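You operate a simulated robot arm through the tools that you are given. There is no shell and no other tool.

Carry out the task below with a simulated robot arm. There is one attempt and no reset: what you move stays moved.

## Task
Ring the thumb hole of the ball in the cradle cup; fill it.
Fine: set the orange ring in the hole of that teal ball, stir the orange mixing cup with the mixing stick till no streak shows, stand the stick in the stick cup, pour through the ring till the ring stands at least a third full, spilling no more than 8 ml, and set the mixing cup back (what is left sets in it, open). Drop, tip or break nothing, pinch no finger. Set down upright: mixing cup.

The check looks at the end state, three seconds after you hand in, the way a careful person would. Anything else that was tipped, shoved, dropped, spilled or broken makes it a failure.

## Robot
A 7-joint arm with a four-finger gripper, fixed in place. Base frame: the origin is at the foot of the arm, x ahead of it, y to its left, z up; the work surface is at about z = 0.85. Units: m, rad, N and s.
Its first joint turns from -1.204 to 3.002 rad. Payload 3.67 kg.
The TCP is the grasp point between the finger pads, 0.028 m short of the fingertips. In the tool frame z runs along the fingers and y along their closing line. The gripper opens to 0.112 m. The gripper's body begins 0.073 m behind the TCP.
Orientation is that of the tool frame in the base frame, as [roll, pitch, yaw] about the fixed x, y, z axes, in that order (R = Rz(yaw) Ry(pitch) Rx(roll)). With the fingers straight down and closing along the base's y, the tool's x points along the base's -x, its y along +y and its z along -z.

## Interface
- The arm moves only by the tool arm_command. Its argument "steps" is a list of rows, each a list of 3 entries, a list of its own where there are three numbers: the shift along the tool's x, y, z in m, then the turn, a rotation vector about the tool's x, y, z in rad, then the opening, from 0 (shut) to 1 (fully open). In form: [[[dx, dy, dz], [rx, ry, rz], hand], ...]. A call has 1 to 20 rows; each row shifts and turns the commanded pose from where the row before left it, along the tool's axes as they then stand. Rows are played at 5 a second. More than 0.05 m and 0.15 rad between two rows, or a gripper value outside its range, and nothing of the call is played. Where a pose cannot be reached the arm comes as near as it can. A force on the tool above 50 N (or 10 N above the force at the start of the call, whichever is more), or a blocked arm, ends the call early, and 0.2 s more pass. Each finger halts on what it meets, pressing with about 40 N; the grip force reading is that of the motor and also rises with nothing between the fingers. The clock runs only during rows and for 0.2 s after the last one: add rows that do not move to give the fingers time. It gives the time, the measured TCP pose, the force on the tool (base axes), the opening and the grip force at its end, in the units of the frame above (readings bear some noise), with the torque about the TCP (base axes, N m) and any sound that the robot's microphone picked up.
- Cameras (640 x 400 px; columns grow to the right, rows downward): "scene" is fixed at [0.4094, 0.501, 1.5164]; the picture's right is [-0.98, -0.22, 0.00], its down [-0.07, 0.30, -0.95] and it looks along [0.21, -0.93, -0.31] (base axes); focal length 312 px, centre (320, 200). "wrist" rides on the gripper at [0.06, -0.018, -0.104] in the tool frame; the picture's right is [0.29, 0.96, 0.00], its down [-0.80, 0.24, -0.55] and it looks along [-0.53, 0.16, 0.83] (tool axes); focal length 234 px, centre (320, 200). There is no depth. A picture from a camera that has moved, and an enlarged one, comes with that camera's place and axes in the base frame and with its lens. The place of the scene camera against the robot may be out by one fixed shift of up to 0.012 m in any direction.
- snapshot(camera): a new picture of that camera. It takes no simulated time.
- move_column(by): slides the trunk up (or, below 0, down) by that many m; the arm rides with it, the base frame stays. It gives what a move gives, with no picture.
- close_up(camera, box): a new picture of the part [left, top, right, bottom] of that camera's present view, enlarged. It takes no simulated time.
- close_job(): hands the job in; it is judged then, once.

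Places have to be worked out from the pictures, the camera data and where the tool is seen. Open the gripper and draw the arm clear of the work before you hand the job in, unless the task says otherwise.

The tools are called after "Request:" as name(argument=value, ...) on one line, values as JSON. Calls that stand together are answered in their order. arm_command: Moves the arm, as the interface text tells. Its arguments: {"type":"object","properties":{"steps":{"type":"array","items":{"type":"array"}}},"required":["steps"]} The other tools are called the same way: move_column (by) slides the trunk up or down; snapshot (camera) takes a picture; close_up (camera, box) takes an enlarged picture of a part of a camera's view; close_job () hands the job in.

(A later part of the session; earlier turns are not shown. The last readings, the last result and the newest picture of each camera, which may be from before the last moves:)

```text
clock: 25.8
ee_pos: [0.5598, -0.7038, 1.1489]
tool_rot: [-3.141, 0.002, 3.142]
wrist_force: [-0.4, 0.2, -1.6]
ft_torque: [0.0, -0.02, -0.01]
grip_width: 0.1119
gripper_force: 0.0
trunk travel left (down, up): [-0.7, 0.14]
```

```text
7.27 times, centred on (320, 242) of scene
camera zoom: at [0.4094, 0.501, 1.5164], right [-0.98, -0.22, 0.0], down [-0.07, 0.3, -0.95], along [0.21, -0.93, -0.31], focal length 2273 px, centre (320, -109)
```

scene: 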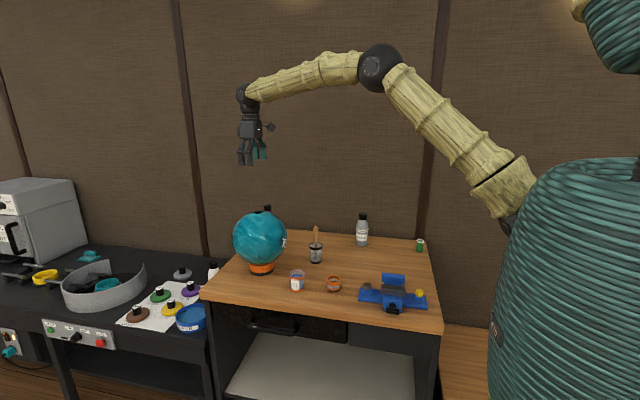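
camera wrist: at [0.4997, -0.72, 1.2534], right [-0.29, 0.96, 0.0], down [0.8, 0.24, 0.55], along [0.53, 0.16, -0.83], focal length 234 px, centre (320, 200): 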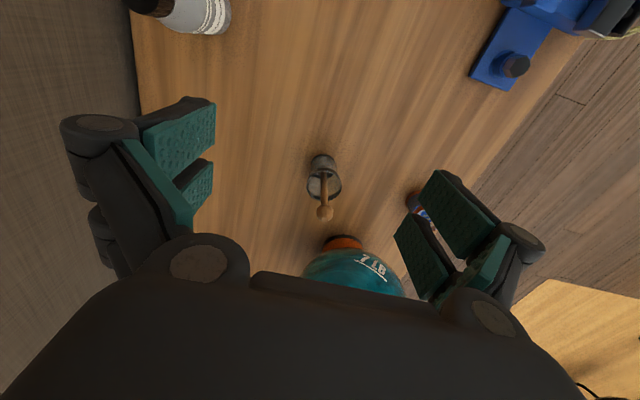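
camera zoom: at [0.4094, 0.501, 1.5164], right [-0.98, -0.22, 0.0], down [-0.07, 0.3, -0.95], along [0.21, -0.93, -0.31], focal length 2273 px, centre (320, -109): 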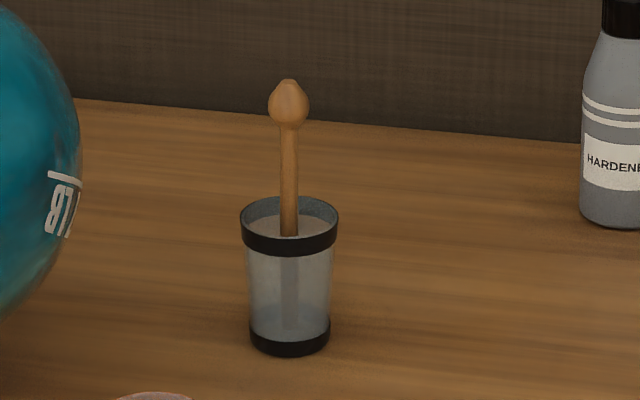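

Request:
close_up(camera="wrist", box=[285, 140, 365, 230])

```text
4.44 times, centred on (325, 185) of wrist
camera zoom: at [0.4997, -0.72, 1.2534], right [-0.29, 0.96, 0.0], down [0.8, 0.24, 0.55], along [0.53, 0.16, -0.83], focal length 1041 px, centre (298, 267)
```

zoom: 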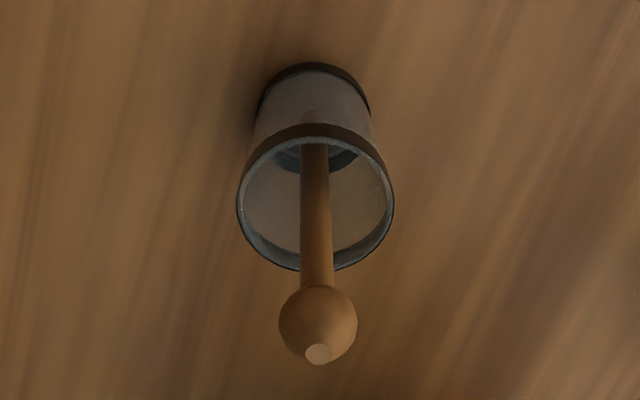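

The stick stands nearly upright at about (0.677, -0.660), knob centre near z 1.00, cup rim near z 0.935. I move above it with open fingers and check the centring before going down.

Request:
arm_command(steps=[[[-0.039, 0.0147, 0.01], [0, 0, 0], 1], [[-0.039, 0.0147, 0.01], [0, 0, 0], 1], [[-0.039, 0.0146, 0.015], [0, 0, 0], 1], [[0, 0, 0.024], [0, 0, 0], 1], [[0, 0, 0], [0, 0, 0], 1]])

Request:
snapshot(camera="wrist")

Request:
close_up(camera="wrist", box=[270, 110, 370, 210])

Request:
close_up(camera="scene", box=[280, 190, 360, 270])

```text
clock: 27.0
ee_pos: [0.6745, -0.6551, 1.0925]
tool_rot: [-3.139, 0.003, 3.141]
wrist_force: [0.2, 0.8, 0.6]
ft_torque: [-0.01, -0.02, 0.01]
grip_width: 0.112
gripper_force: 0.0
trunk travel left (down, up): [-0.7, 0.14]
```

```text
taken
camera wrist: at [0.6146, -0.6723, 1.196], right [-0.29, 0.96, 0.0], down [0.8, 0.24, 0.55], along [0.53, 0.16, -0.83], focal length 234 px, centre (320, 200)
```

wrist: 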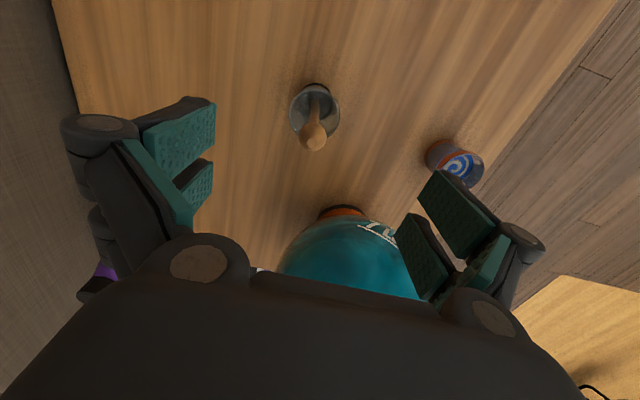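

```text
4.00 times, centred on (320, 160) of wrist
camera zoom: at [0.6146, -0.6723, 1.196], right [-0.29, 0.96, 0.0], down [0.8, 0.24, 0.55], along [0.53, 0.16, -0.83], focal length 937 px, centre (320, 360)
```

zoom: 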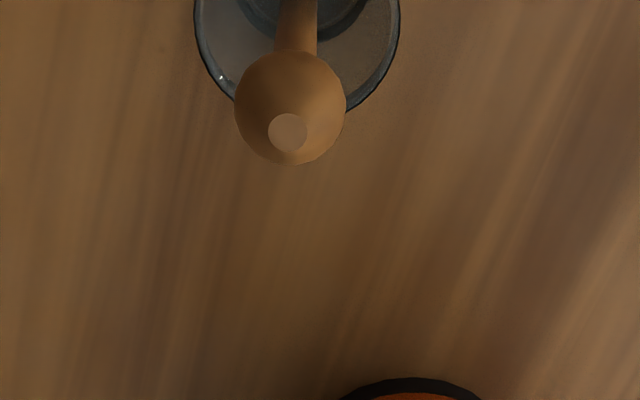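

```text
5.00 times, centred on (320, 230) of scene
camera zoom: at [0.4094, 0.501, 1.5164], right [-0.98, -0.22, 0.0], down [-0.07, 0.3, -0.95], along [0.21, -0.93, -0.31], focal length 1563 px, centre (320, 50)
```

zoom: 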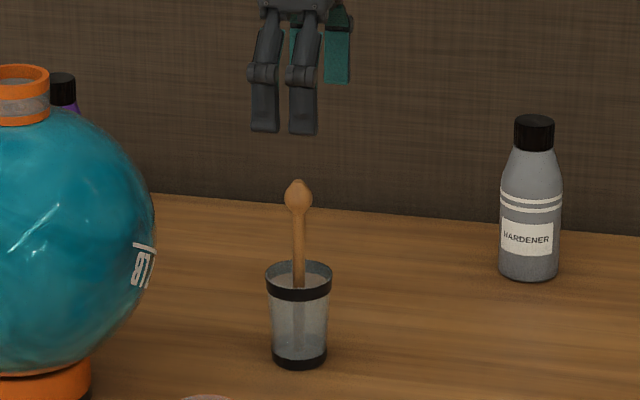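

The stick is upright at (0.678, -0.660). I descend with fingertips ending about 8 mm above the cup's rim and close gently on the stick.

Request:
arm_command(steps=[[[-0.0035, -0.0044, 0.03], [0, 0, 0], 1], [[0, 0, 0.035], [0, 0, 0], 1], [[0, 0, 0.035], [0, 0, 0], 1], [[0, 0, 0.0265], [0, 0, 0], 1], [[0, 0, 0], [0, 0, 0], 1]])

Request:
snapshot(camera="wrist")

Request:
close_up(camera="scene", box=[280, 200, 360, 280])

```text
clock: 28.2
ee_pos: [0.6769, -0.6607, 0.9646]
tool_rot: [-3.141, 0.001, -3.141]
wrist_force: [0.0, -0.1, -0.4]
ft_torque: [0.03, -0.02, -0.01]
grip_width: 0.1119
gripper_force: 0.1
trunk travel left (down, up): [-0.7, 0.14]
```

```text
taken
camera wrist: at [0.6171, -0.6788, 1.0692], right [-0.29, 0.96, 0.0], down [0.8, 0.24, 0.55], along [0.53, 0.16, -0.83], focal length 234 px, centre (320, 200)
```

wrist: 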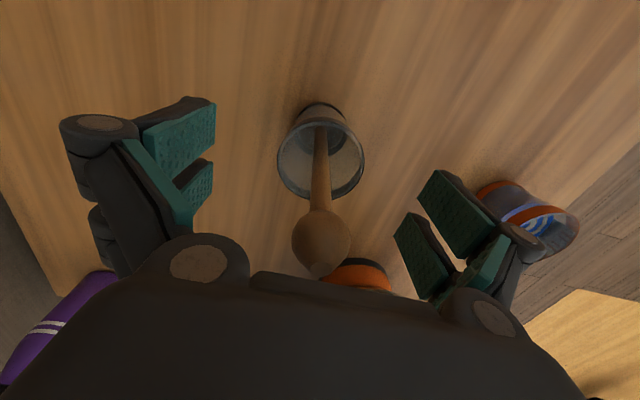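

```text
5.00 times, centred on (320, 240) of scene
camera zoom: at [0.4094, 0.501, 1.5164], right [-0.98, -0.22, 0.0], down [-0.07, 0.3, -0.95], along [0.21, -0.93, -0.31], focal length 1563 px, centre (320, 0)
```

zoom: 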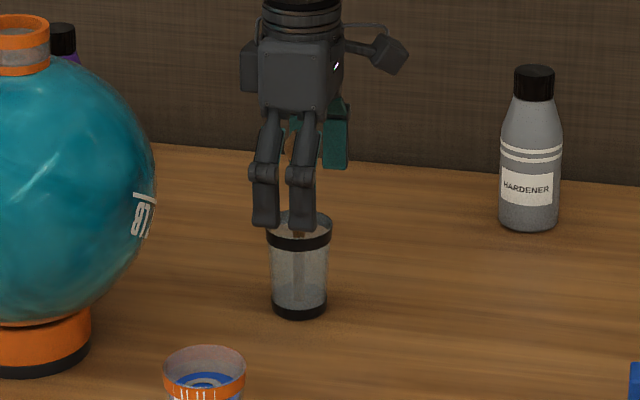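

The shaft passes right through the grasp point in the wrist view. Closing in stages.

Request:
arm_command(steps=[[[0, 0, 0], [0, 0, 0], 0.8], [[0, 0, 0], [0, 0, 0], 0.6], [[0, 0, 0], [0, 0, 0], 0.42], [[0, 0, 0], [0, 0, 0], 0.28], [[0, 0, 0], [0, 0, 0], 0.2], [[0, 0, 0], [0, 0, 0], 0.13], [[0, 0, 0], [0, 0, 0], 0.07], [[0, 0, 0], [0, 0, 0], 0.05], [[0, 0, 0], [0, 0, 0], 0.05]])

Request:
snapshot(camera="wrist")

Request:
close_up(camera="scene", box=[280, 200, 360, 280])

```text
clock: 30.2
ee_pos: [0.6774, -0.6627, 0.9645]
tool_rot: [3.141, -0.001, 3.141]
wrist_force: [0.0, 0.2, 0.8]
ft_torque: [-0.01, 0.0, 0.0]
grip_width: 0.0061
gripper_force: 0.1
trunk travel left (down, up): [-0.7, 0.14]
```

```text
taken
camera wrist: at [0.6176, -0.6793, 1.0688], right [-0.29, 0.96, 0.0], down [0.8, 0.24, 0.55], along [0.53, 0.16, -0.83], focal length 234 px, centre (320, 200)
```

wrist: 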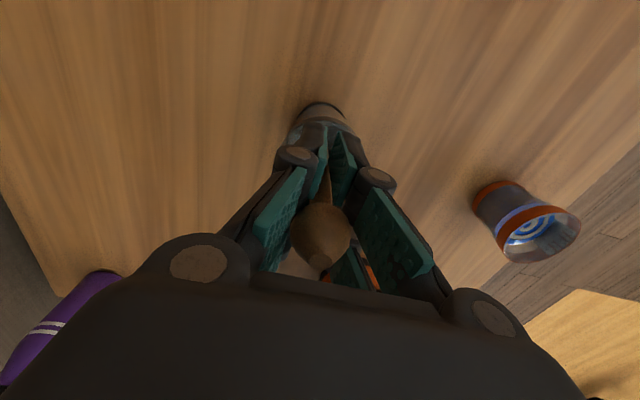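

```text
5.00 times, centred on (320, 240) of scene
camera zoom: at [0.4094, 0.501, 1.5164], right [-0.98, -0.22, 0.0], down [-0.07, 0.3, -0.95], along [0.21, -0.93, -0.31], focal length 1563 px, centre (320, 0)
```

zoom: 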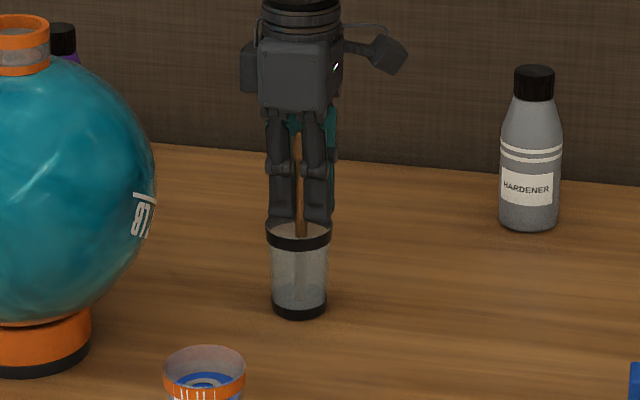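

The fingers report no contact at 6 mm opening, so the shaft is thinner than it looked. I close fully, in small steps.

Request:
arm_command(steps=[[[0, 0, 0], [0, 0, 0], 0.035], [[0, 0, 0], [0, 0, 0], 0.02], [[0, 0, 0], [0, 0, 0], 0.0], [[0, 0, 0], [0, 0, 0], 0.0], [[0, 0, 0], [0, 0, 0], 0.0]])

Request:
close_up(camera="wrist", box=[250, 100, 400, 290])

Request:
close_up(camera="scene", box=[300, 220, 332, 260])

```text
clock: 31.4
ee_pos: [0.6772, -0.6612, 0.9651]
tool_rot: [3.141, 0.0, -3.14]
wrist_force: [-0.1, -0.1, -0.5]
ft_torque: [0.0, 0.01, -0.01]
grip_width: 0.0058
gripper_force: 38.2
trunk travel left (down, up): [-0.7, 0.14]
```

```text
2.11 times, centred on (325, 195) of wrist
camera zoom: at [0.6176, -0.6793, 1.0687], right [-0.29, 0.96, 0.0], down [0.8, 0.24, 0.55], along [0.53, 0.16, -0.83], focal length 493 px, centre (310, 210)
```

zoom: 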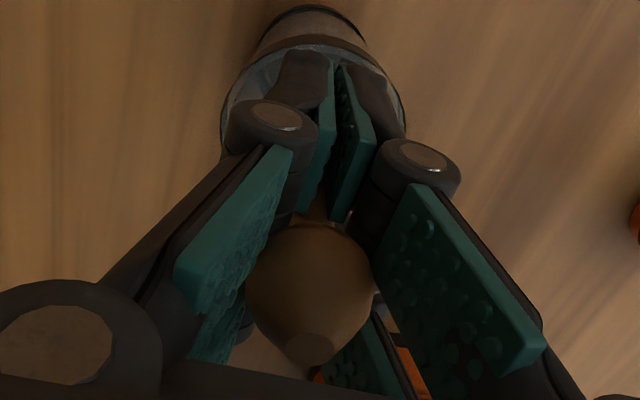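

```text
10.00 times, centred on (316, 240) of scene
camera zoom: at [0.4094, 0.501, 1.5164], right [-0.98, -0.22, 0.0], down [-0.07, 0.3, -0.95], along [0.21, -0.93, -0.31], focal length 3126 px, centre (360, -200)
```

zoom: 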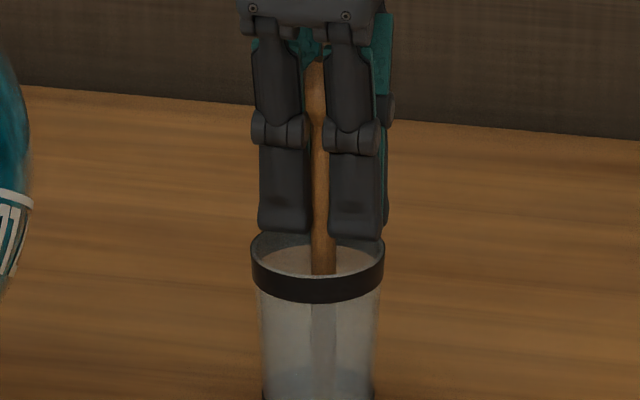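

The fingers now press at 38 N on something 5.8 mm wide, the shaft. I lift slowly by 3 cm and see whether the stick comes along.

Request:
arm_command(steps=[[[0, 0, -0.005], [0, 0, 0], 0.0], [[0, 0, -0.01], [0, 0, 0], 0.0], [[0, 0, -0.015], [0, 0, 0], 0.0], [[0, 0, 0], [0, 0, 0], 0.0]])

Request:
close_up(camera="wrist", box=[250, 100, 400, 290])

Request:
close_up(camera="scene", box=[296, 210, 336, 270])

```text
clock: 32.4
ee_pos: [0.68, -0.661, 0.9951]
tool_rot: [3.14, -0.002, 3.141]
wrist_force: [0.3, -0.8, -0.3]
ft_torque: [0.04, 0.04, 0.03]
grip_width: 0.0061
gripper_force: 37.4
trunk travel left (down, up): [-0.7, 0.14]
```

```text
2.11 times, centred on (325, 195) of wrist
camera zoom: at [0.6193, -0.6789, 1.0996], right [-0.29, 0.96, 0.0], down [0.8, 0.24, 0.55], along [0.53, 0.16, -0.83], focal length 493 px, centre (310, 210)
```

zoom: 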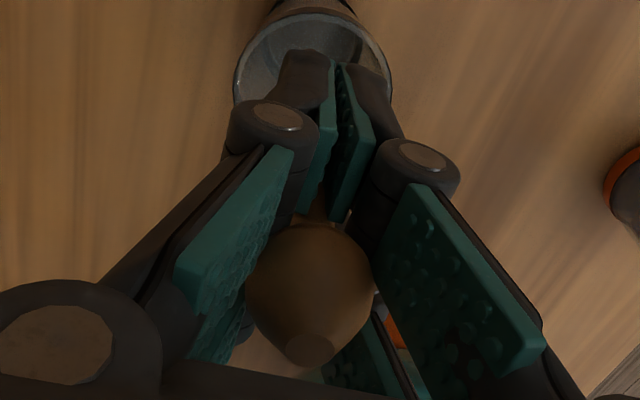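

```text
6.67 times, centred on (316, 240) of scene
camera zoom: at [0.4094, 0.501, 1.5164], right [-0.98, -0.22, 0.0], down [-0.07, 0.3, -0.95], along [0.21, -0.93, -0.31], focal length 2084 px, centre (347, -67)
```

zoom: 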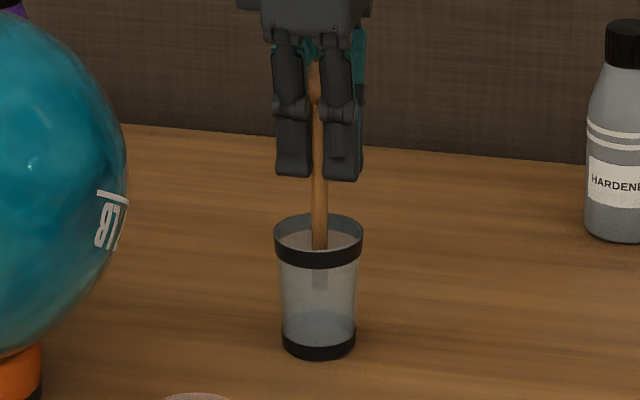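

The stick came along, held firmly. I lift it clear of its cup and carry it over to the mixing cup, judged at (0.697, -0.450) with rim near z 0.915.

Request:
arm_command(steps=[[[0, 0, -0.02], [0, 0, 0], 0.0], [[0, 0, -0.03], [0, 0, 0], 0.0], [[0, 0, -0.03], [0, 0, 0], 0.0], [[0, 0, -0.025], [0, 0, 0], 0.0], [[-0.002, 0.025, 0], [0, 0, 0], 0.0], [[-0.003, 0.035, 0], [0, 0, 0], 0.0], [[-0.003, 0.035, 0], [0, 0, 0], 0.0], [[-0.003, 0.035, 0], [0, 0, 0], 0.0], [[-0.003, 0.035, 0], [0, 0, 0], 0.0], [[-0.003, 0.03, 0], [0, 0, 0], 0.0], [[-0.002, 0.016, 0], [0, 0, 0], 0.0], [[0, 0, 0], [0, 0, 0], 0.0]])

Request:
snapshot(camera="wrist")

Request:
close_up(camera="scene", box=[260, 200, 340, 300])

```text
clock: 35.0
ee_pos: [0.6967, -0.4513, 1.0992]
tool_rot: [3.141, 0.002, -3.142]
wrist_force: [-0.7, -1.0, -0.3]
ft_torque: [0.0, 0.02, 0.02]
grip_width: 0.006
gripper_force: 37.6
trunk travel left (down, up): [-0.7, 0.14]
```

```text
taken
camera wrist: at [0.6376, -0.468, 1.2043], right [-0.29, 0.96, 0.0], down [0.8, 0.24, 0.55], along [0.53, 0.16, -0.83], focal length 234 px, centre (320, 200)
```

wrist: 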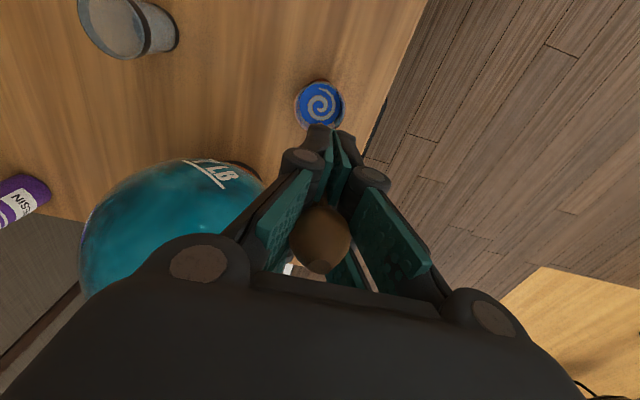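

```text
4.00 times, centred on (300, 250) of scene
camera zoom: at [0.4094, 0.501, 1.5164], right [-0.98, -0.22, 0.0], down [-0.07, 0.3, -0.95], along [0.21, -0.93, -0.31], focal length 1250 px, centre (400, 0)
```

zoom: 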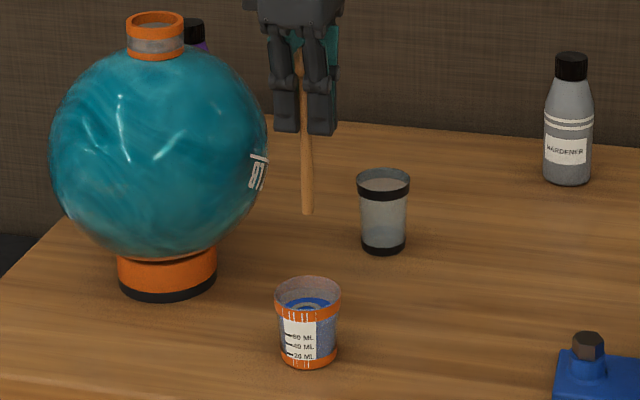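

The stick hangs centred over the mixing cup within about 2 mm, its end well above the rim. I lower it into the cup, stopping a centimetre or so above the cup's floor.

Request:
arm_command(steps=[[[0, 0.001, 0.03], [0, 0, 0], 0.0], [[0, 0, 0.03], [0, 0, 0], 0.0], [[0, 0, 0.03], [0, 0, 0], 0.0], [[0, 0, 0.02], [0, 0, 0], 0.0], [[0, 0, 0.014], [0, 0, 0], 0.0], [[0, 0, 0], [0, 0, 0], 0.0]])

Request:
snapshot(camera="wrist")

Request:
close_up(camera="scene", box=[270, 240, 330, 300])

```text
clock: 36.4
ee_pos: [0.6987, -0.4502, 0.978]
tool_rot: [3.141, 0.003, -3.141]
wrist_force: [0.9, -0.3, -1.0]
ft_torque: [-0.01, -0.02, 0.02]
grip_width: 0.0058
gripper_force: 37.9
trunk travel left (down, up): [-0.7, 0.14]
```

```text
taken
camera wrist: at [0.6383, -0.4684, 1.082], right [-0.29, 0.96, 0.0], down [0.8, 0.24, 0.55], along [0.53, 0.16, -0.83], focal length 234 px, centre (320, 200)
```

wrist: 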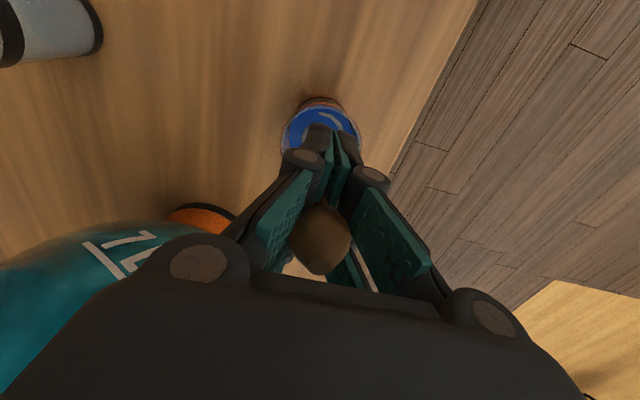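

```text
6.67 times, centred on (300, 270) of scene
camera zoom: at [0.4094, 0.501, 1.5164], right [-0.98, -0.22, 0.0], down [-0.07, 0.3, -0.95], along [0.21, -0.93, -0.31], focal length 2084 px, centre (453, -267)
```

zoom: 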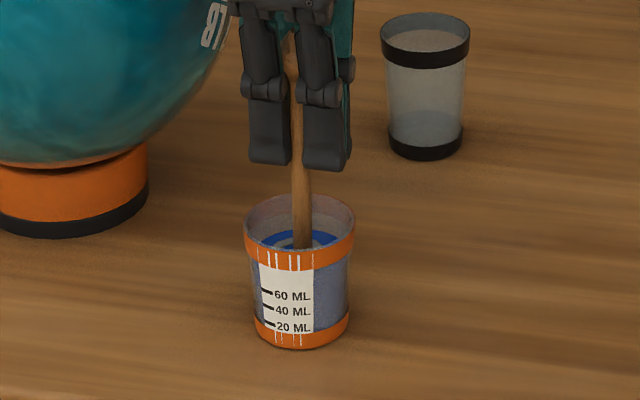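

The stick is in the mix with no contact force. I stir with a circle of 11 mm radius, two turns, then look.

Request:
arm_command(steps=[[[0.011, 0, 0], [0, 0, 0], 0.0], [[-0.00322, 0.00778, 0], [0, 0, 0], 0.0], [[-0.00778, 0.00322, 0], [0, 0, 0], 0.0], [[-0.00778, -0.00322, 0], [0, 0, 0], 0.0], [[-0.00322, -0.00778, 0], [0, 0, 0], 0.0], [[0.00322, -0.00778, 0], [0, 0, 0], 0.0], [[0.00778, -0.00322, 0], [0, 0, 0], 0.0], [[0.00778, 0.00322, 0], [0, 0, 0], 0.0], [[0.00322, 0.00778, 0], [0, 0, 0], 0.0], [[-0.00322, 0.00778, 0], [0, 0, 0], 0.0], [[-0.00778, 0.00322, 0], [0, 0, 0], 0.0], [[-0.00778, -0.00322, 0], [0, 0, 0], 0.0], [[-0.00322, -0.00778, 0], [0, 0, 0], 0.0], [[0.00322, -0.00778, 0], [0, 0, 0], 0.0], [[0.00778, -0.00322, 0], [0, 0, 0], 0.0], [[0.00778, 0.00322, 0], [0, 0, 0], 0.0], [[0.00322, 0.00778, 0], [0, 0, 0], 0.0]])

Request:
snapshot(camera="wrist")

Request:
close_up(camera="scene", box=[270, 240, 330, 300])

```text
clock: 40.0
ee_pos: [0.6872, -0.4501, 0.9767]
tool_rot: [-3.141, -0.001, -3.141]
wrist_force: [-0.3, 0.4, -0.4]
ft_torque: [0.01, 0.02, -0.02]
grip_width: 0.0061
gripper_force: 36.8
trunk travel left (down, up): [-0.7, 0.14]
```

```text
taken
camera wrist: at [0.627, -0.4672, 1.0809], right [-0.29, 0.96, 0.0], down [0.8, 0.24, 0.55], along [0.53, 0.16, -0.83], focal length 234 px, centre (320, 200)
```

wrist: 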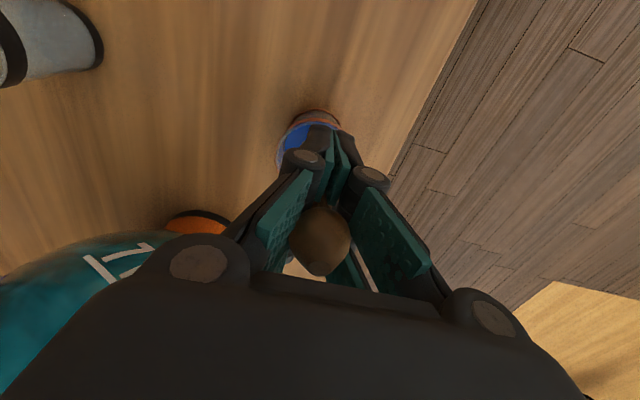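

```text
6.67 times, centred on (300, 270) of scene
camera zoom: at [0.4094, 0.501, 1.5164], right [-0.98, -0.22, 0.0], down [-0.07, 0.3, -0.95], along [0.21, -0.93, -0.31], focal length 2084 px, centre (453, -267)
```

zoom: 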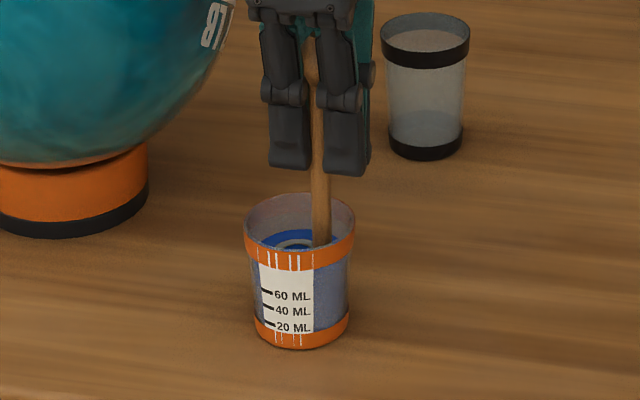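

The swirl is still visible in the scene view. I enlarge it, then keep stirring.

Request:
close_up(camera="scene", box=[284, 266, 312, 284])

Request:
arm_command(steps=[[[-0.00322, 0.00778, 0], [0, 0, 0], 0.0], [[-0.00778, 0.00322, 0], [0, 0, 0], 0.0], [[-0.00778, -0.00322, 0], [0, 0, 0], 0.0], [[-0.00322, -0.00778, 0], [0, 0, 0], 0.0], [[0.00322, -0.00778, 0], [0, 0, 0], 0.0], [[0.00778, -0.00322, 0], [0, 0, 0], 0.0], [[0.00778, 0.00322, 0], [0, 0, 0], 0.0], [[0.00322, 0.00778, 0], [0, 0, 0], 0.0], [[-0.00322, 0.00778, 0], [0, 0, 0], 0.0], [[-0.00778, 0.00322, 0], [0, 0, 0], 0.0], [[-0.00778, -0.00322, 0], [0, 0, 0], 0.0], [[-0.00322, -0.00778, 0], [0, 0, 0], 0.0], [[0.00322, -0.00778, 0], [0, 0, 0], 0.0], [[0.00778, -0.00322, 0], [0, 0, 0], 0.0], [[0.00778, 0.00322, 0], [0, 0, 0], 0.0], [[0.00322, 0.00778, 0], [0, 0, 0], 0.0]])

Request:
close_up(camera="scene", box=[284, 266, 312, 284])

```text
16.00 times, centred on (298, 275) of scene
camera zoom: at [0.4094, 0.501, 1.5164], right [-0.98, -0.22, 0.0], down [-0.07, 0.3, -0.95], along [0.21, -0.93, -0.31], focal length 5001 px, centre (672, -1000)
```

zoom: 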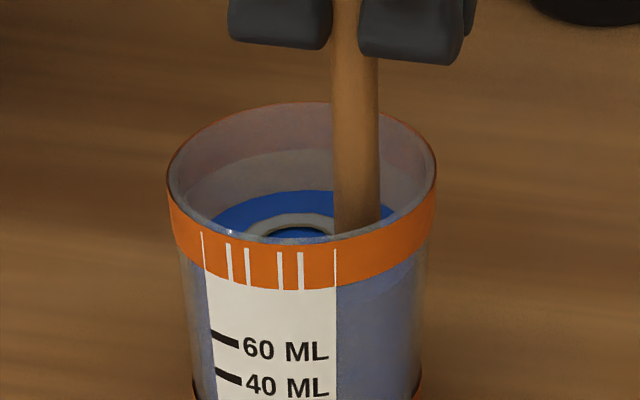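

```text
clock: 43.4
ee_pos: [0.6875, -0.4506, 0.9741]
tool_rot: [-3.141, 0.0, 3.141]
wrist_force: [-0.1, 0.6, -0.3]
ft_torque: [-0.02, 0.01, -0.01]
grip_width: 0.0062
gripper_force: 36.8
trunk travel left (down, up): [-0.7, 0.14]
```

```text
16.00 times, centred on (298, 275) of scene
camera zoom: at [0.4094, 0.501, 1.5164], right [-0.98, -0.22, 0.0], down [-0.07, 0.3, -0.95], along [0.21, -0.93, -0.31], focal length 5001 px, centre (672, -1000)
```

zoom: 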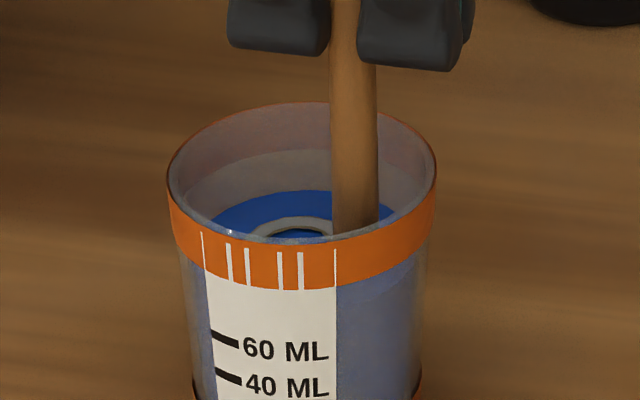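

The streak is fading a little. I stir a bit faster and wider, three turns at 13 mm radius.

Request:
arm_command(steps=[[[0.002, 0, 0], [0, 0, 0], 0.0], [[-0.0065, 0.01126, 0], [0, 0, 0], 0.0], [[-0.013, 0, 0], [0, 0, 0], 0.0], [[-0.0065, -0.01126, 0], [0, 0, 0], 0.0], [[0.0065, -0.01126, 0], [0, 0, 0], 0.0], [[0.013, 0, 0], [0, 0, 0], 0.0], [[0.0065, 0.01126, 0], [0, 0, 0], 0.0], [[-0.0065, 0.01126, 0], [0, 0, 0], 0.0], [[-0.013, 0, 0], [0, 0, 0], 0.0], [[-0.0065, -0.01126, 0], [0, 0, 0], 0.0], [[0.0065, -0.01126, 0], [0, 0, 0], 0.0], [[0.013, 0, 0], [0, 0, 0], 0.0], [[0.0065, 0.01126, 0], [0, 0, 0], 0.0], [[-0.0065, 0.01126, 0], [0, 0, 0], 0.0], [[-0.013, 0, 0], [0, 0, 0], 0.0], [[-0.0065, -0.01126, 0], [0, 0, 0], 0.0], [[0.0065, -0.01126, 0], [0, 0, 0], 0.0], [[0.013, 0, 0], [0, 0, 0], 0.0], [[0.0065, 0.01126, 0], [0, 0, 0], 0.0]])

Request:
close_up(camera="scene", box=[284, 266, 312, 284])

Request:
close_up(camera="wrist", box=[260, 80, 380, 180])

```text
clock: 47.4
ee_pos: [0.6851, -0.4488, 0.9766]
tool_rot: [-3.141, -0.002, -3.141]
wrist_force: [-0.9, 0.1, -0.1]
ft_torque: [-0.02, 0.0, -0.01]
grip_width: 0.0059
gripper_force: 36.8
trunk travel left (down, up): [-0.7, 0.14]
```

```text
16.00 times, centred on (298, 275) of scene
camera zoom: at [0.4094, 0.501, 1.5164], right [-0.98, -0.22, 0.0], down [-0.07, 0.3, -0.95], along [0.21, -0.93, -0.31], focal length 5001 px, centre (672, -1000)
```

zoom: 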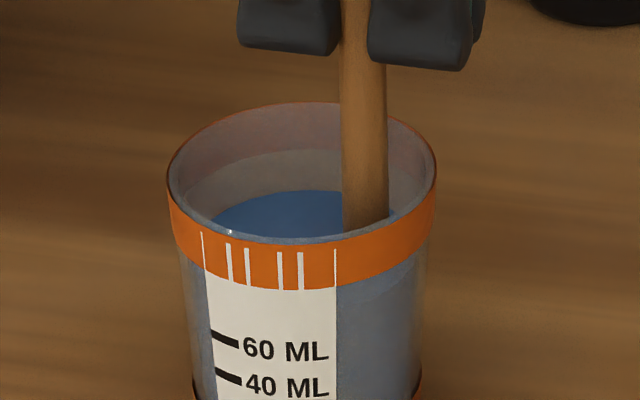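

```text
4.00 times, centred on (320, 130) of wrist
camera zoom: at [0.6248, -0.4661, 1.0801], right [-0.29, 0.96, 0.0], down [0.8, 0.24, 0.55], along [0.53, 0.16, -0.83], focal length 937 px, centre (320, 480)
```

zoom: 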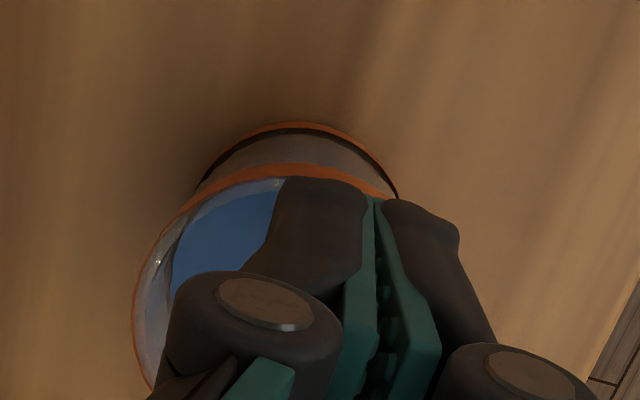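

The colour is now even with no streak. One more turn for good measure, back to the cup's middle, then I raise the stick straight out and let it hang over the cup a moment.

Request:
arm_command(steps=[[[-0.0065, 0.01126, 0], [0, 0, 0], 0.0], [[-0.013, 0, 0], [0, 0, 0], 0.0], [[-0.0065, -0.01126, 0], [0, 0, 0], 0.0], [[0.0065, -0.01126, 0], [0, 0, 0], 0.0], [[0.013, 0, 0], [0, 0, 0], 0.0], [[0.0065, 0.01126, 0], [0, 0, 0], 0.0], [[-0.013, 0, 0], [0, 0, 0], 0.0], [[0, 0, -0.015], [0, 0, 0], 0.0], [[0, 0, -0.02], [0, 0, 0], 0.0], [[0, 0, -0.02], [0, 0, 0], 0.0], [[0, 0, -0.02], [0, 0, 0], 0.0], [[0, 0, 0], [0, 0, 0], 0.0], [[0, 0, 0], [0, 0, 0], 0.0], [[0, 0, 0], [0, 0, 0], 0.0], [[0, 0, -0.025], [0, 0, 0], 0.0], [[0, 0, -0.025], [0, 0, 0], 0.0], [[0, 0, 0], [0, 0, 0], 0.0], [[0, 0, 0], [0, 0, 0], 0.0]])

Request:
snapshot(camera="wrist")

Request:
close_up(camera="scene", box=[260, 210, 340, 300])

```text
clock: 51.2
ee_pos: [0.6971, -0.4489, 1.1006]
tool_rot: [-3.141, 0.003, -3.141]
wrist_force: [-1.5, 0.9, -0.2]
ft_torque: [-0.02, -0.01, 0.01]
grip_width: 0.0058
gripper_force: 37.1
trunk travel left (down, up): [-0.7, 0.14]
```

```text
taken
camera wrist: at [0.6375, -0.4657, 1.2051], right [-0.29, 0.96, 0.0], down [0.8, 0.24, 0.55], along [0.53, 0.16, -0.83], focal length 234 px, centre (320, 200)
```

wrist: 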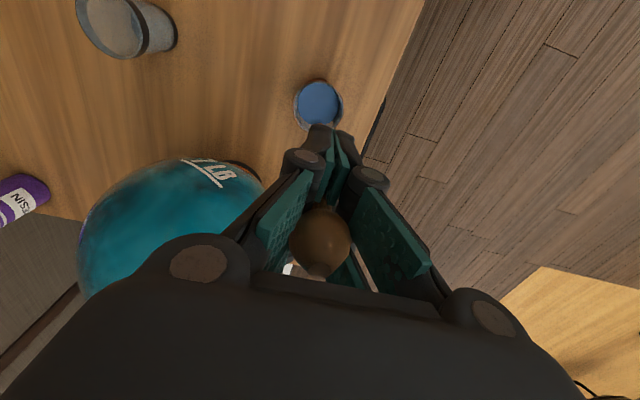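

```text
4.44 times, centred on (300, 255) of scene
camera zoom: at [0.4094, 0.501, 1.5164], right [-0.98, -0.22, 0.0], down [-0.07, 0.3, -0.95], along [0.21, -0.93, -0.31], focal length 1389 px, centre (409, -44)
```

zoom: 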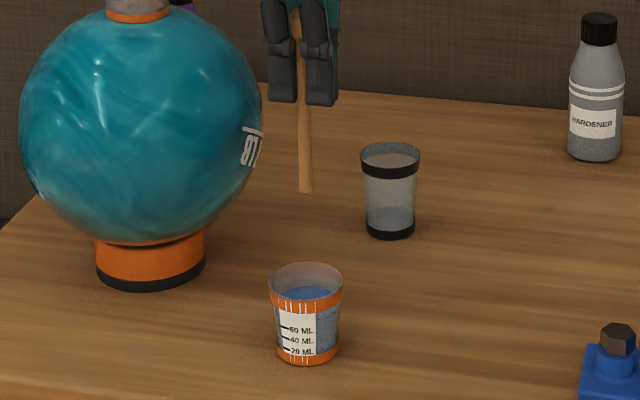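

The mix is even all over. I carry the stick back over the stick cup at the same height.

Request:
arm_command(steps=[[[0.002, -0.016, 0], [0, 0, 0], 0.0], [[0.003, -0.03, 0], [0, 0, 0], 0.0], [[0.003, -0.035, 0], [0, 0, 0], 0.0], [[0.003, -0.035, 0], [0, 0, 0], 0.0], [[0.003, -0.035, 0], [0, 0, 0], 0.0], [[0.003, -0.035, 0], [0, 0, 0], 0.0], [[0.003, -0.025, 0], [0, 0, 0], 0.0], [[0, 0, 0], [0, 0, 0], 0.0], [[0, 0, 0], [0, 0, 0], 0.0]])

Request:
snapshot(camera="wrist")

Request:
close_up(camera="scene", box=[280, 200, 360, 280])

```text
clock: 53.2
ee_pos: [0.6758, -0.6608, 1.1017]
tool_rot: [3.14, 0.001, 3.14]
wrist_force: [-0.4, 0.5, -0.4]
ft_torque: [-0.02, -0.04, -0.01]
grip_width: 0.006
gripper_force: 36.1
trunk travel left (down, up): [-0.7, 0.14]
```

```text
taken
camera wrist: at [0.6164, -0.6792, 1.2062], right [-0.29, 0.96, 0.0], down [0.8, 0.24, 0.55], along [0.53, 0.16, -0.83], focal length 234 px, centre (320, 200)
```

wrist: 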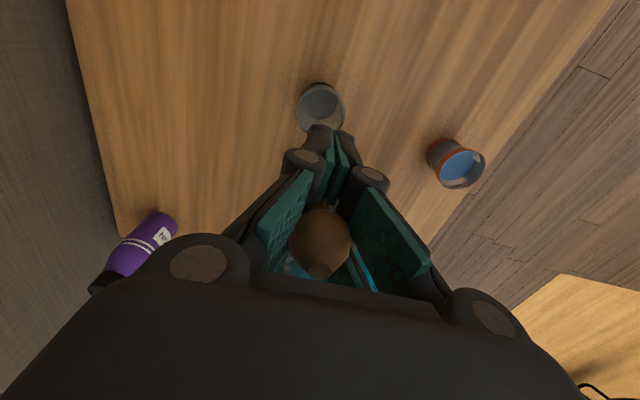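

```text
5.00 times, centred on (320, 240) of scene
camera zoom: at [0.4094, 0.501, 1.5164], right [-0.98, -0.22, 0.0], down [-0.07, 0.3, -0.95], along [0.21, -0.93, -0.31], focal length 1563 px, centre (320, 0)
```

zoom: 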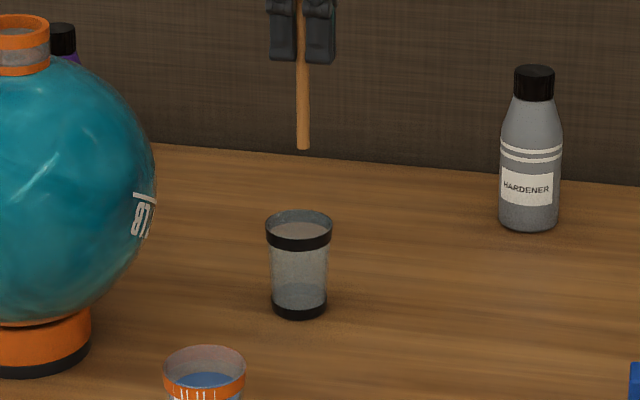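

The stick is over the cup, its end about 4 mm toward the base from the middle. I shift 3 mm and lower it into the cup to just above its floor.

Request:
arm_command(steps=[[[-0.003, 0, 0.02], [0, 0, 0], 0.0], [[0, 0, 0.03], [0, 0, 0], 0.0], [[0, 0, 0.03], [0, 0, 0], 0.0], [[0, 0, 0.03], [0, 0, 0], 0.0], [[0, 0, 0.02], [0, 0, 0], 0.0], [[0, 0, 0.003], [0, 0, 0], 0.0], [[0, 0, 0], [0, 0, 0], 0.0]])

Request:
close_up(camera="scene", box=[296, 215, 336, 270])

```text
clock: 54.8
ee_pos: [0.6802, -0.6621, 0.967]
tool_rot: [3.14, -0.001, -3.142]
wrist_force: [0.6, 0.4, -0.2]
ft_torque: [0.01, 0.02, 0.01]
grip_width: 0.0058
gripper_force: 36.7
trunk travel left (down, up): [-0.7, 0.14]
```

```text
7.27 times, centred on (316, 242) of scene
camera zoom: at [0.4094, 0.501, 1.5164], right [-0.98, -0.22, 0.0], down [-0.07, 0.3, -0.95], along [0.21, -0.93, -0.31], focal length 2273 px, centre (349, -109)
```

zoom: 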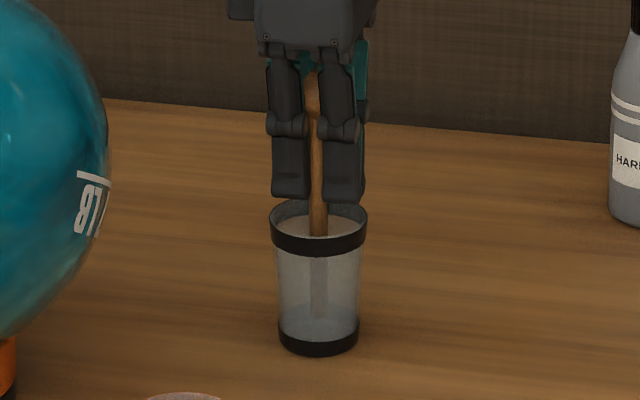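

No contact yet; I ease down by 2 mm to rest the stick's end on the floor.

Request:
arm_command(steps=[[[0, 0, 0.001], [0, 0, 0], 0.0], [[0, 0, 0.001], [0, 0, 0], 0.0], [[0, 0, 0], [0, 0, 0], 0.0]])

```text
clock: 55.6
ee_pos: [0.6803, -0.663, 0.9656]
tool_rot: [-3.14, -0.001, 3.14]
wrist_force: [0.3, 0.1, -0.5]
ft_torque: [0.01, 0.0, 0.0]
grip_width: 0.0062
gripper_force: 36.8
trunk travel left (down, up): [-0.7, 0.14]
```

The stick's end is at its earlier resting height. I open the fingers slowly so it settles gently.

Request:
arm_command(steps=[[[0, 0, 0.0005], [0, 0, 0], 0.03], [[0, 0, 0], [0, 0, 0], 0.06], [[0, 0, 0], [0, 0, 0], 0.09], [[0, 0, 0], [0, 0, 0], 0.12], [[0, 0, 0], [0, 0, 0], 0.16], [[0, 0, 0], [0, 0, 0], 0.2], [[0, 0, 0], [0, 0, 0], 0.25], [[0, 0, 0], [0, 0, 0], 0.3], [[0, 0, 0], [0, 0, 0], 0.3]])

Request:
snapshot(camera="wrist")

Request:
close_up(camera="scene", box=[296, 215, 336, 270])

```text
clock: 57.6
ee_pos: [0.6805, -0.6625, 0.9635]
tool_rot: [-3.141, 0.0, -3.14]
wrist_force: [-0.8, 0.3, -0.1]
ft_torque: [0.01, -0.02, 0.0]
grip_width: 0.0336
gripper_force: 0.1
trunk travel left (down, up): [-0.7, 0.14]
```

```text
taken
camera wrist: at [0.6206, -0.6798, 1.0692], right [-0.29, 0.96, 0.0], down [0.8, 0.24, 0.55], along [0.53, 0.16, -0.83], focal length 234 px, centre (320, 200)
```

wrist: 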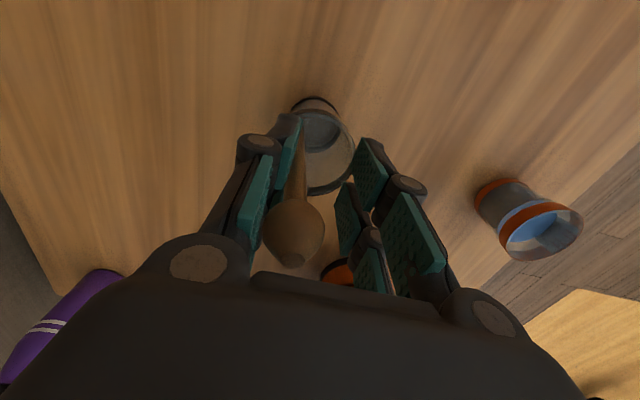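

```text
7.27 times, centred on (316, 242) of scene
camera zoom: at [0.4094, 0.501, 1.5164], right [-0.98, -0.22, 0.0], down [-0.07, 0.3, -0.95], along [0.21, -0.93, -0.31], focal length 2273 px, centre (349, -109)
```

zoom: 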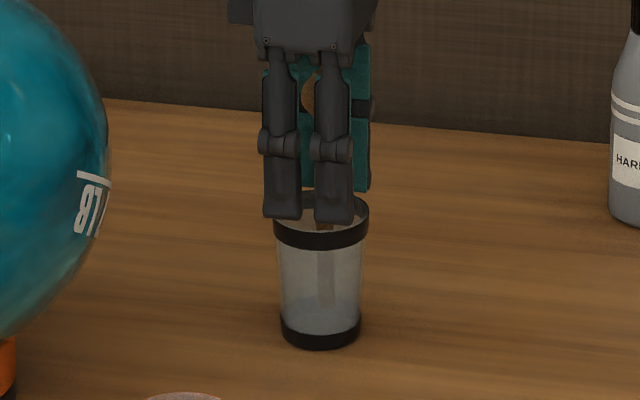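

The stick leans against the far finger and the cup seems to have slid a few millimetres, so the fingertips may be touching inside its rim. I lift straight up a little before opening any further.

Request:
arm_command(steps=[[[0, 0, -0.005], [0, 0, 0], 0.3], [[0, 0, -0.005], [0, 0, 0], 0.3], [[0, 0, -0.006], [0, 0, 0], 0.3], [[0, 0, 0], [0, 0, 0], 0.3]])

Request:
close_up(camera="wrist", box=[220, 80, 420, 300])

Request:
close_up(camera="scene", box=[296, 215, 336, 270])

```text
clock: 58.6
ee_pos: [0.6804, -0.6612, 0.98]
tool_rot: [-3.141, 0.002, 3.141]
wrist_force: [0.0, 0.9, -0.6]
ft_torque: [-0.02, 0.04, -0.02]
grip_width: 0.0339
gripper_force: 0.1
trunk travel left (down, up): [-0.7, 0.14]
```

```text
1.82 times, centred on (320, 190) of wrist
camera zoom: at [0.6211, -0.6792, 1.0851], right [-0.29, 0.96, 0.0], down [0.8, 0.24, 0.55], along [0.53, 0.16, -0.83], focal length 426 px, centre (320, 218)
```

zoom: 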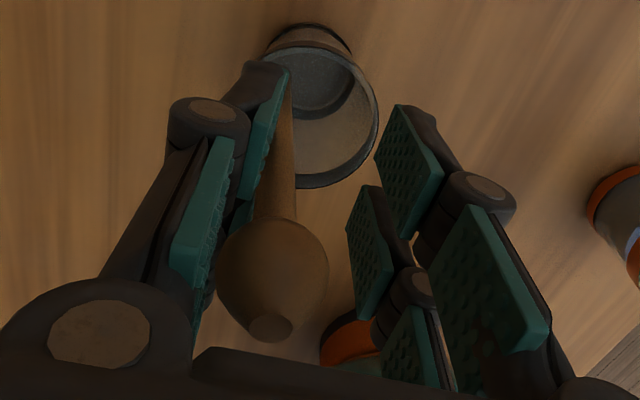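

```text
7.27 times, centred on (316, 242) of scene
camera zoom: at [0.4094, 0.501, 1.5164], right [-0.98, -0.22, 0.0], down [-0.07, 0.3, -0.95], along [0.21, -0.93, -0.31], focal length 2273 px, centre (349, -109)
```

zoom: 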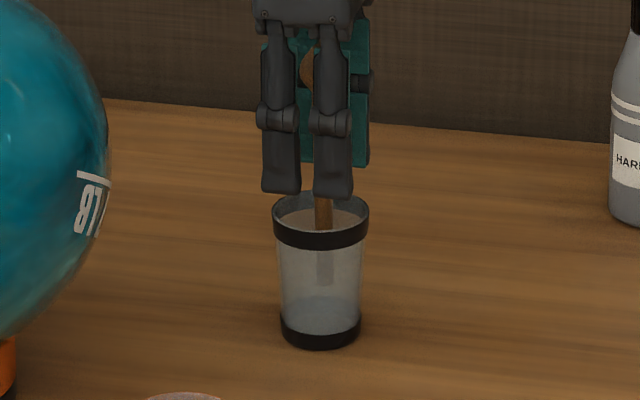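

The wrist view shows the stick clinging to the far finger, its shaft nested between the two prongs, so it rode up with the hand. I move 16 mm back toward +y to centre its lower end in the cup, then lower it to the floor again.

Request:
arm_command(steps=[[[0, 0.005, 0], [0, 0, 0], 0.3], [[0, 0.005, 0], [0, 0, 0], 0.3], [[0, 0.005, 0], [0, 0, 0], 0.3], [[0, 0, 0.006], [0, 0, 0], 0.3], [[0, 0, 0.006], [0, 0, 0], 0.3], [[0, 0, 0], [0, 0, 0], 0.3]])

Request:
close_up(camera="wrist", box=[220, 80, 420, 300])

Request:
close_up(camera="scene", box=[296, 215, 336, 270])

```text
clock: 60.0
ee_pos: [0.68, -0.6456, 0.9682]
tool_rot: [-3.141, 0.0, 3.141]
wrist_force: [-0.1, -0.1, -0.2]
ft_torque: [-0.02, 0.0, -0.03]
grip_width: 0.0335
gripper_force: 0.0
trunk travel left (down, up): [-0.7, 0.14]
```

```text
1.82 times, centred on (320, 190) of wrist
camera zoom: at [0.6201, -0.6633, 1.0732], right [-0.29, 0.96, 0.0], down [0.8, 0.24, 0.55], along [0.53, 0.16, -0.83], focal length 426 px, centre (320, 218)
```

zoom: 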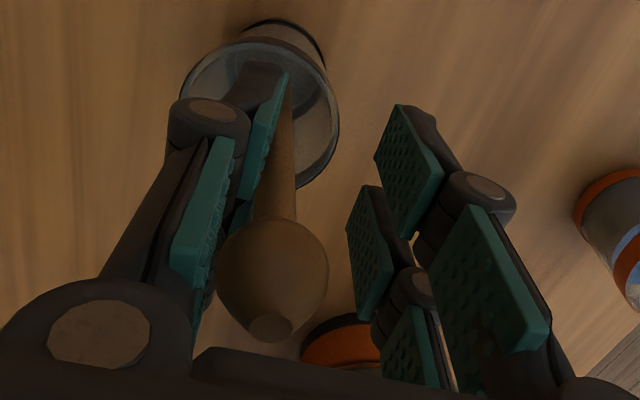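

```text
7.27 times, centred on (316, 242) of scene
camera zoom: at [0.4094, 0.501, 1.5164], right [-0.98, -0.22, 0.0], down [-0.07, 0.3, -0.95], along [0.21, -0.93, -0.31], focal length 2273 px, centre (349, -109)
```

zoom: 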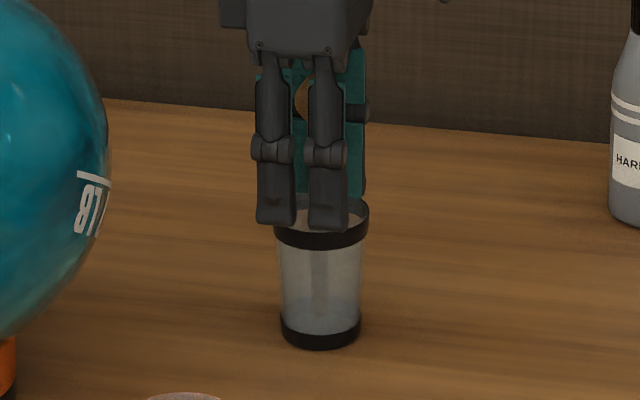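

The stick still clings to that finger, now centred in the cup. I lower in 1 mm steps to press its end lightly on the floor.

Request:
arm_command(steps=[[[0, 0, 0.001], [0, 0, 0], 0.3], [[0, 0, 0.001], [0, 0, 0], 0.3], [[0, 0, 0.001], [0, 0, 0], 0.3], [[0, 0, 0], [0, 0, 0], 0.3]])

Request:
close_up(camera="wrist", box=[220, 80, 420, 300])

```text
clock: 61.0
ee_pos: [0.6812, -0.6466, 0.9669]
tool_rot: [-3.141, -0.001, 3.141]
wrist_force: [-0.5, -0.2, 0.4]
ft_torque: [0.02, 0.01, 0.02]
grip_width: 0.0336
gripper_force: 0.0
trunk travel left (down, up): [-0.7, 0.14]
```

```text
1.82 times, centred on (320, 190) of wrist
camera zoom: at [0.6213, -0.6636, 1.0704], right [-0.29, 0.96, 0.0], down [0.8, 0.24, 0.55], along [0.53, 0.16, -0.83], focal length 426 px, centre (320, 218)
```

zoom: 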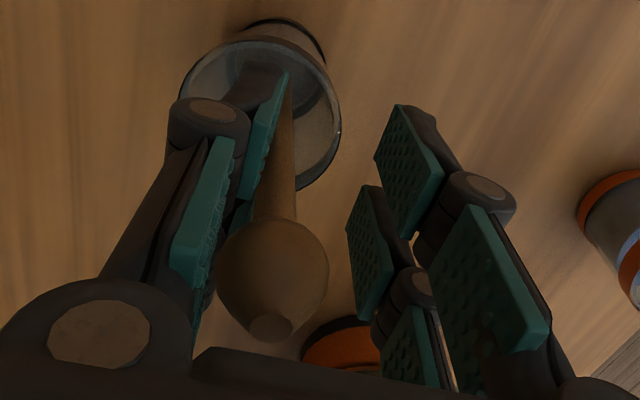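

Still no contact force. Down three more millimetres, carefully, as the fingertips are near the rim height.

Request:
arm_command(steps=[[[0, 0, 0.001], [0, 0, 0], 0.3], [[0, 0, 0.001], [0, 0, 0], 0.3], [[0, 0, 0.001], [0, 0, 0], 0.3], [[0, 0, 0], [0, 0, 0], 0.3]])

Request:
close_up(camera="wrist", box=[220, 80, 420, 300])

Request:
close_up(camera="scene", box=[296, 215, 336, 270])

```text
clock: 62.0
ee_pos: [0.681, -0.6465, 0.963]
tool_rot: [3.141, 0.001, -3.141]
wrist_force: [-0.5, -0.6, 1.3]
ft_torque: [-0.01, -0.01, 0.02]
grip_width: 0.0335
gripper_force: 0.0
trunk travel left (down, up): [-0.7, 0.14]
```

```text
1.82 times, centred on (320, 190) of wrist
camera zoom: at [0.6211, -0.6645, 1.0671], right [-0.29, 0.96, 0.0], down [0.8, 0.24, 0.55], along [0.53, 0.16, -0.83], focal length 426 px, centre (320, 218)
```

zoom: 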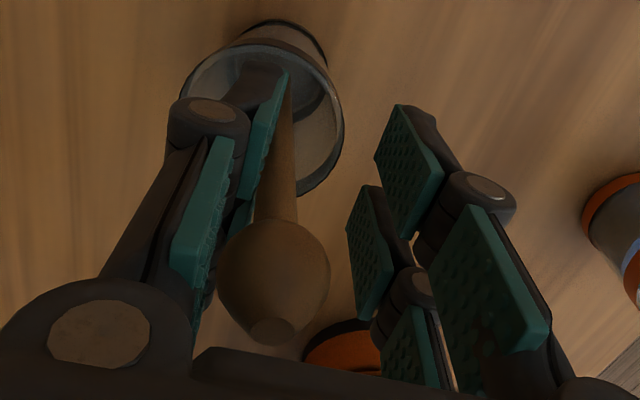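

```text
7.27 times, centred on (316, 242) of scene
camera zoom: at [0.4094, 0.501, 1.5164], right [-0.98, -0.22, 0.0], down [-0.07, 0.3, -0.95], along [0.21, -0.93, -0.31], focal length 2273 px, centre (349, -109)
```

zoom: 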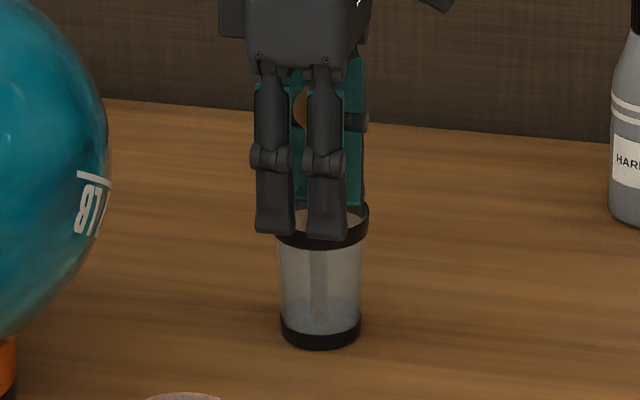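

The stick's end now touches the floor and its knob has risen slightly off the finger, so it was hooked on the finger by its knob. I lower 1.5 mm more to unhook it, then open a little to see if the finger comes away.

Request:
arm_command(steps=[[[0, 0, 0.001], [0, 0, 0], 0.3], [[0, 0, 0.0005], [0, 0, 0], 0.3], [[0, 0, 0], [0, 0, 0], 0.33], [[0, 0, 0], [0, 0, 0], 0.36], [[0, 0, 0], [0, 0, 0], 0.39], [[0, 0, 0], [0, 0, 0], 0.39]])

Request:
close_up(camera="wrist", box=[220, 80, 420, 300])

Request:
close_up(camera="scene", box=[296, 215, 336, 270])

```text
clock: 63.4
ee_pos: [0.6807, -0.6476, 0.9625]
tool_rot: [3.141, 0.0, 3.14]
wrist_force: [-0.2, -0.4, 0.5]
ft_torque: [0.0, -0.02, 0.01]
grip_width: 0.0436
gripper_force: 0.0
trunk travel left (down, up): [-0.7, 0.14]
```

```text
1.82 times, centred on (320, 190) of wrist
camera zoom: at [0.6212, -0.6643, 1.066], right [-0.29, 0.96, 0.0], down [0.8, 0.24, 0.55], along [0.53, 0.16, -0.83], focal length 426 px, centre (320, 218)
```

zoom: 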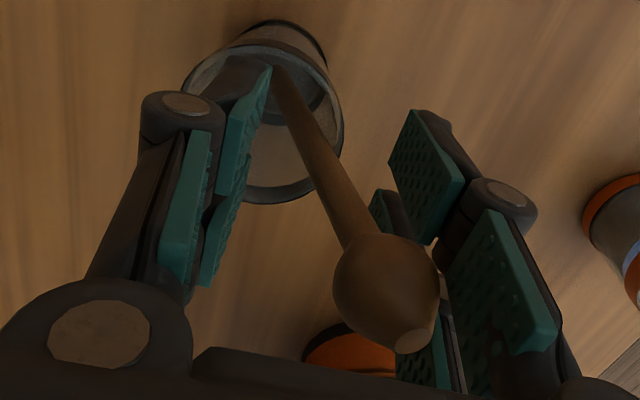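

```text
7.27 times, centred on (316, 242) of scene
camera zoom: at [0.4094, 0.501, 1.5164], right [-0.98, -0.22, 0.0], down [-0.07, 0.3, -0.95], along [0.21, -0.93, -0.31], focal length 2273 px, centre (349, -109)
```

zoom: 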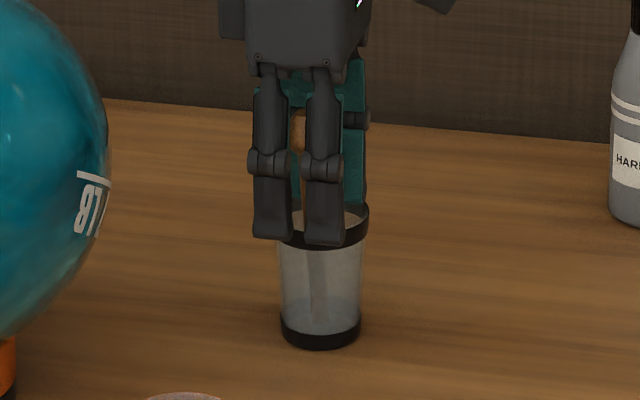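

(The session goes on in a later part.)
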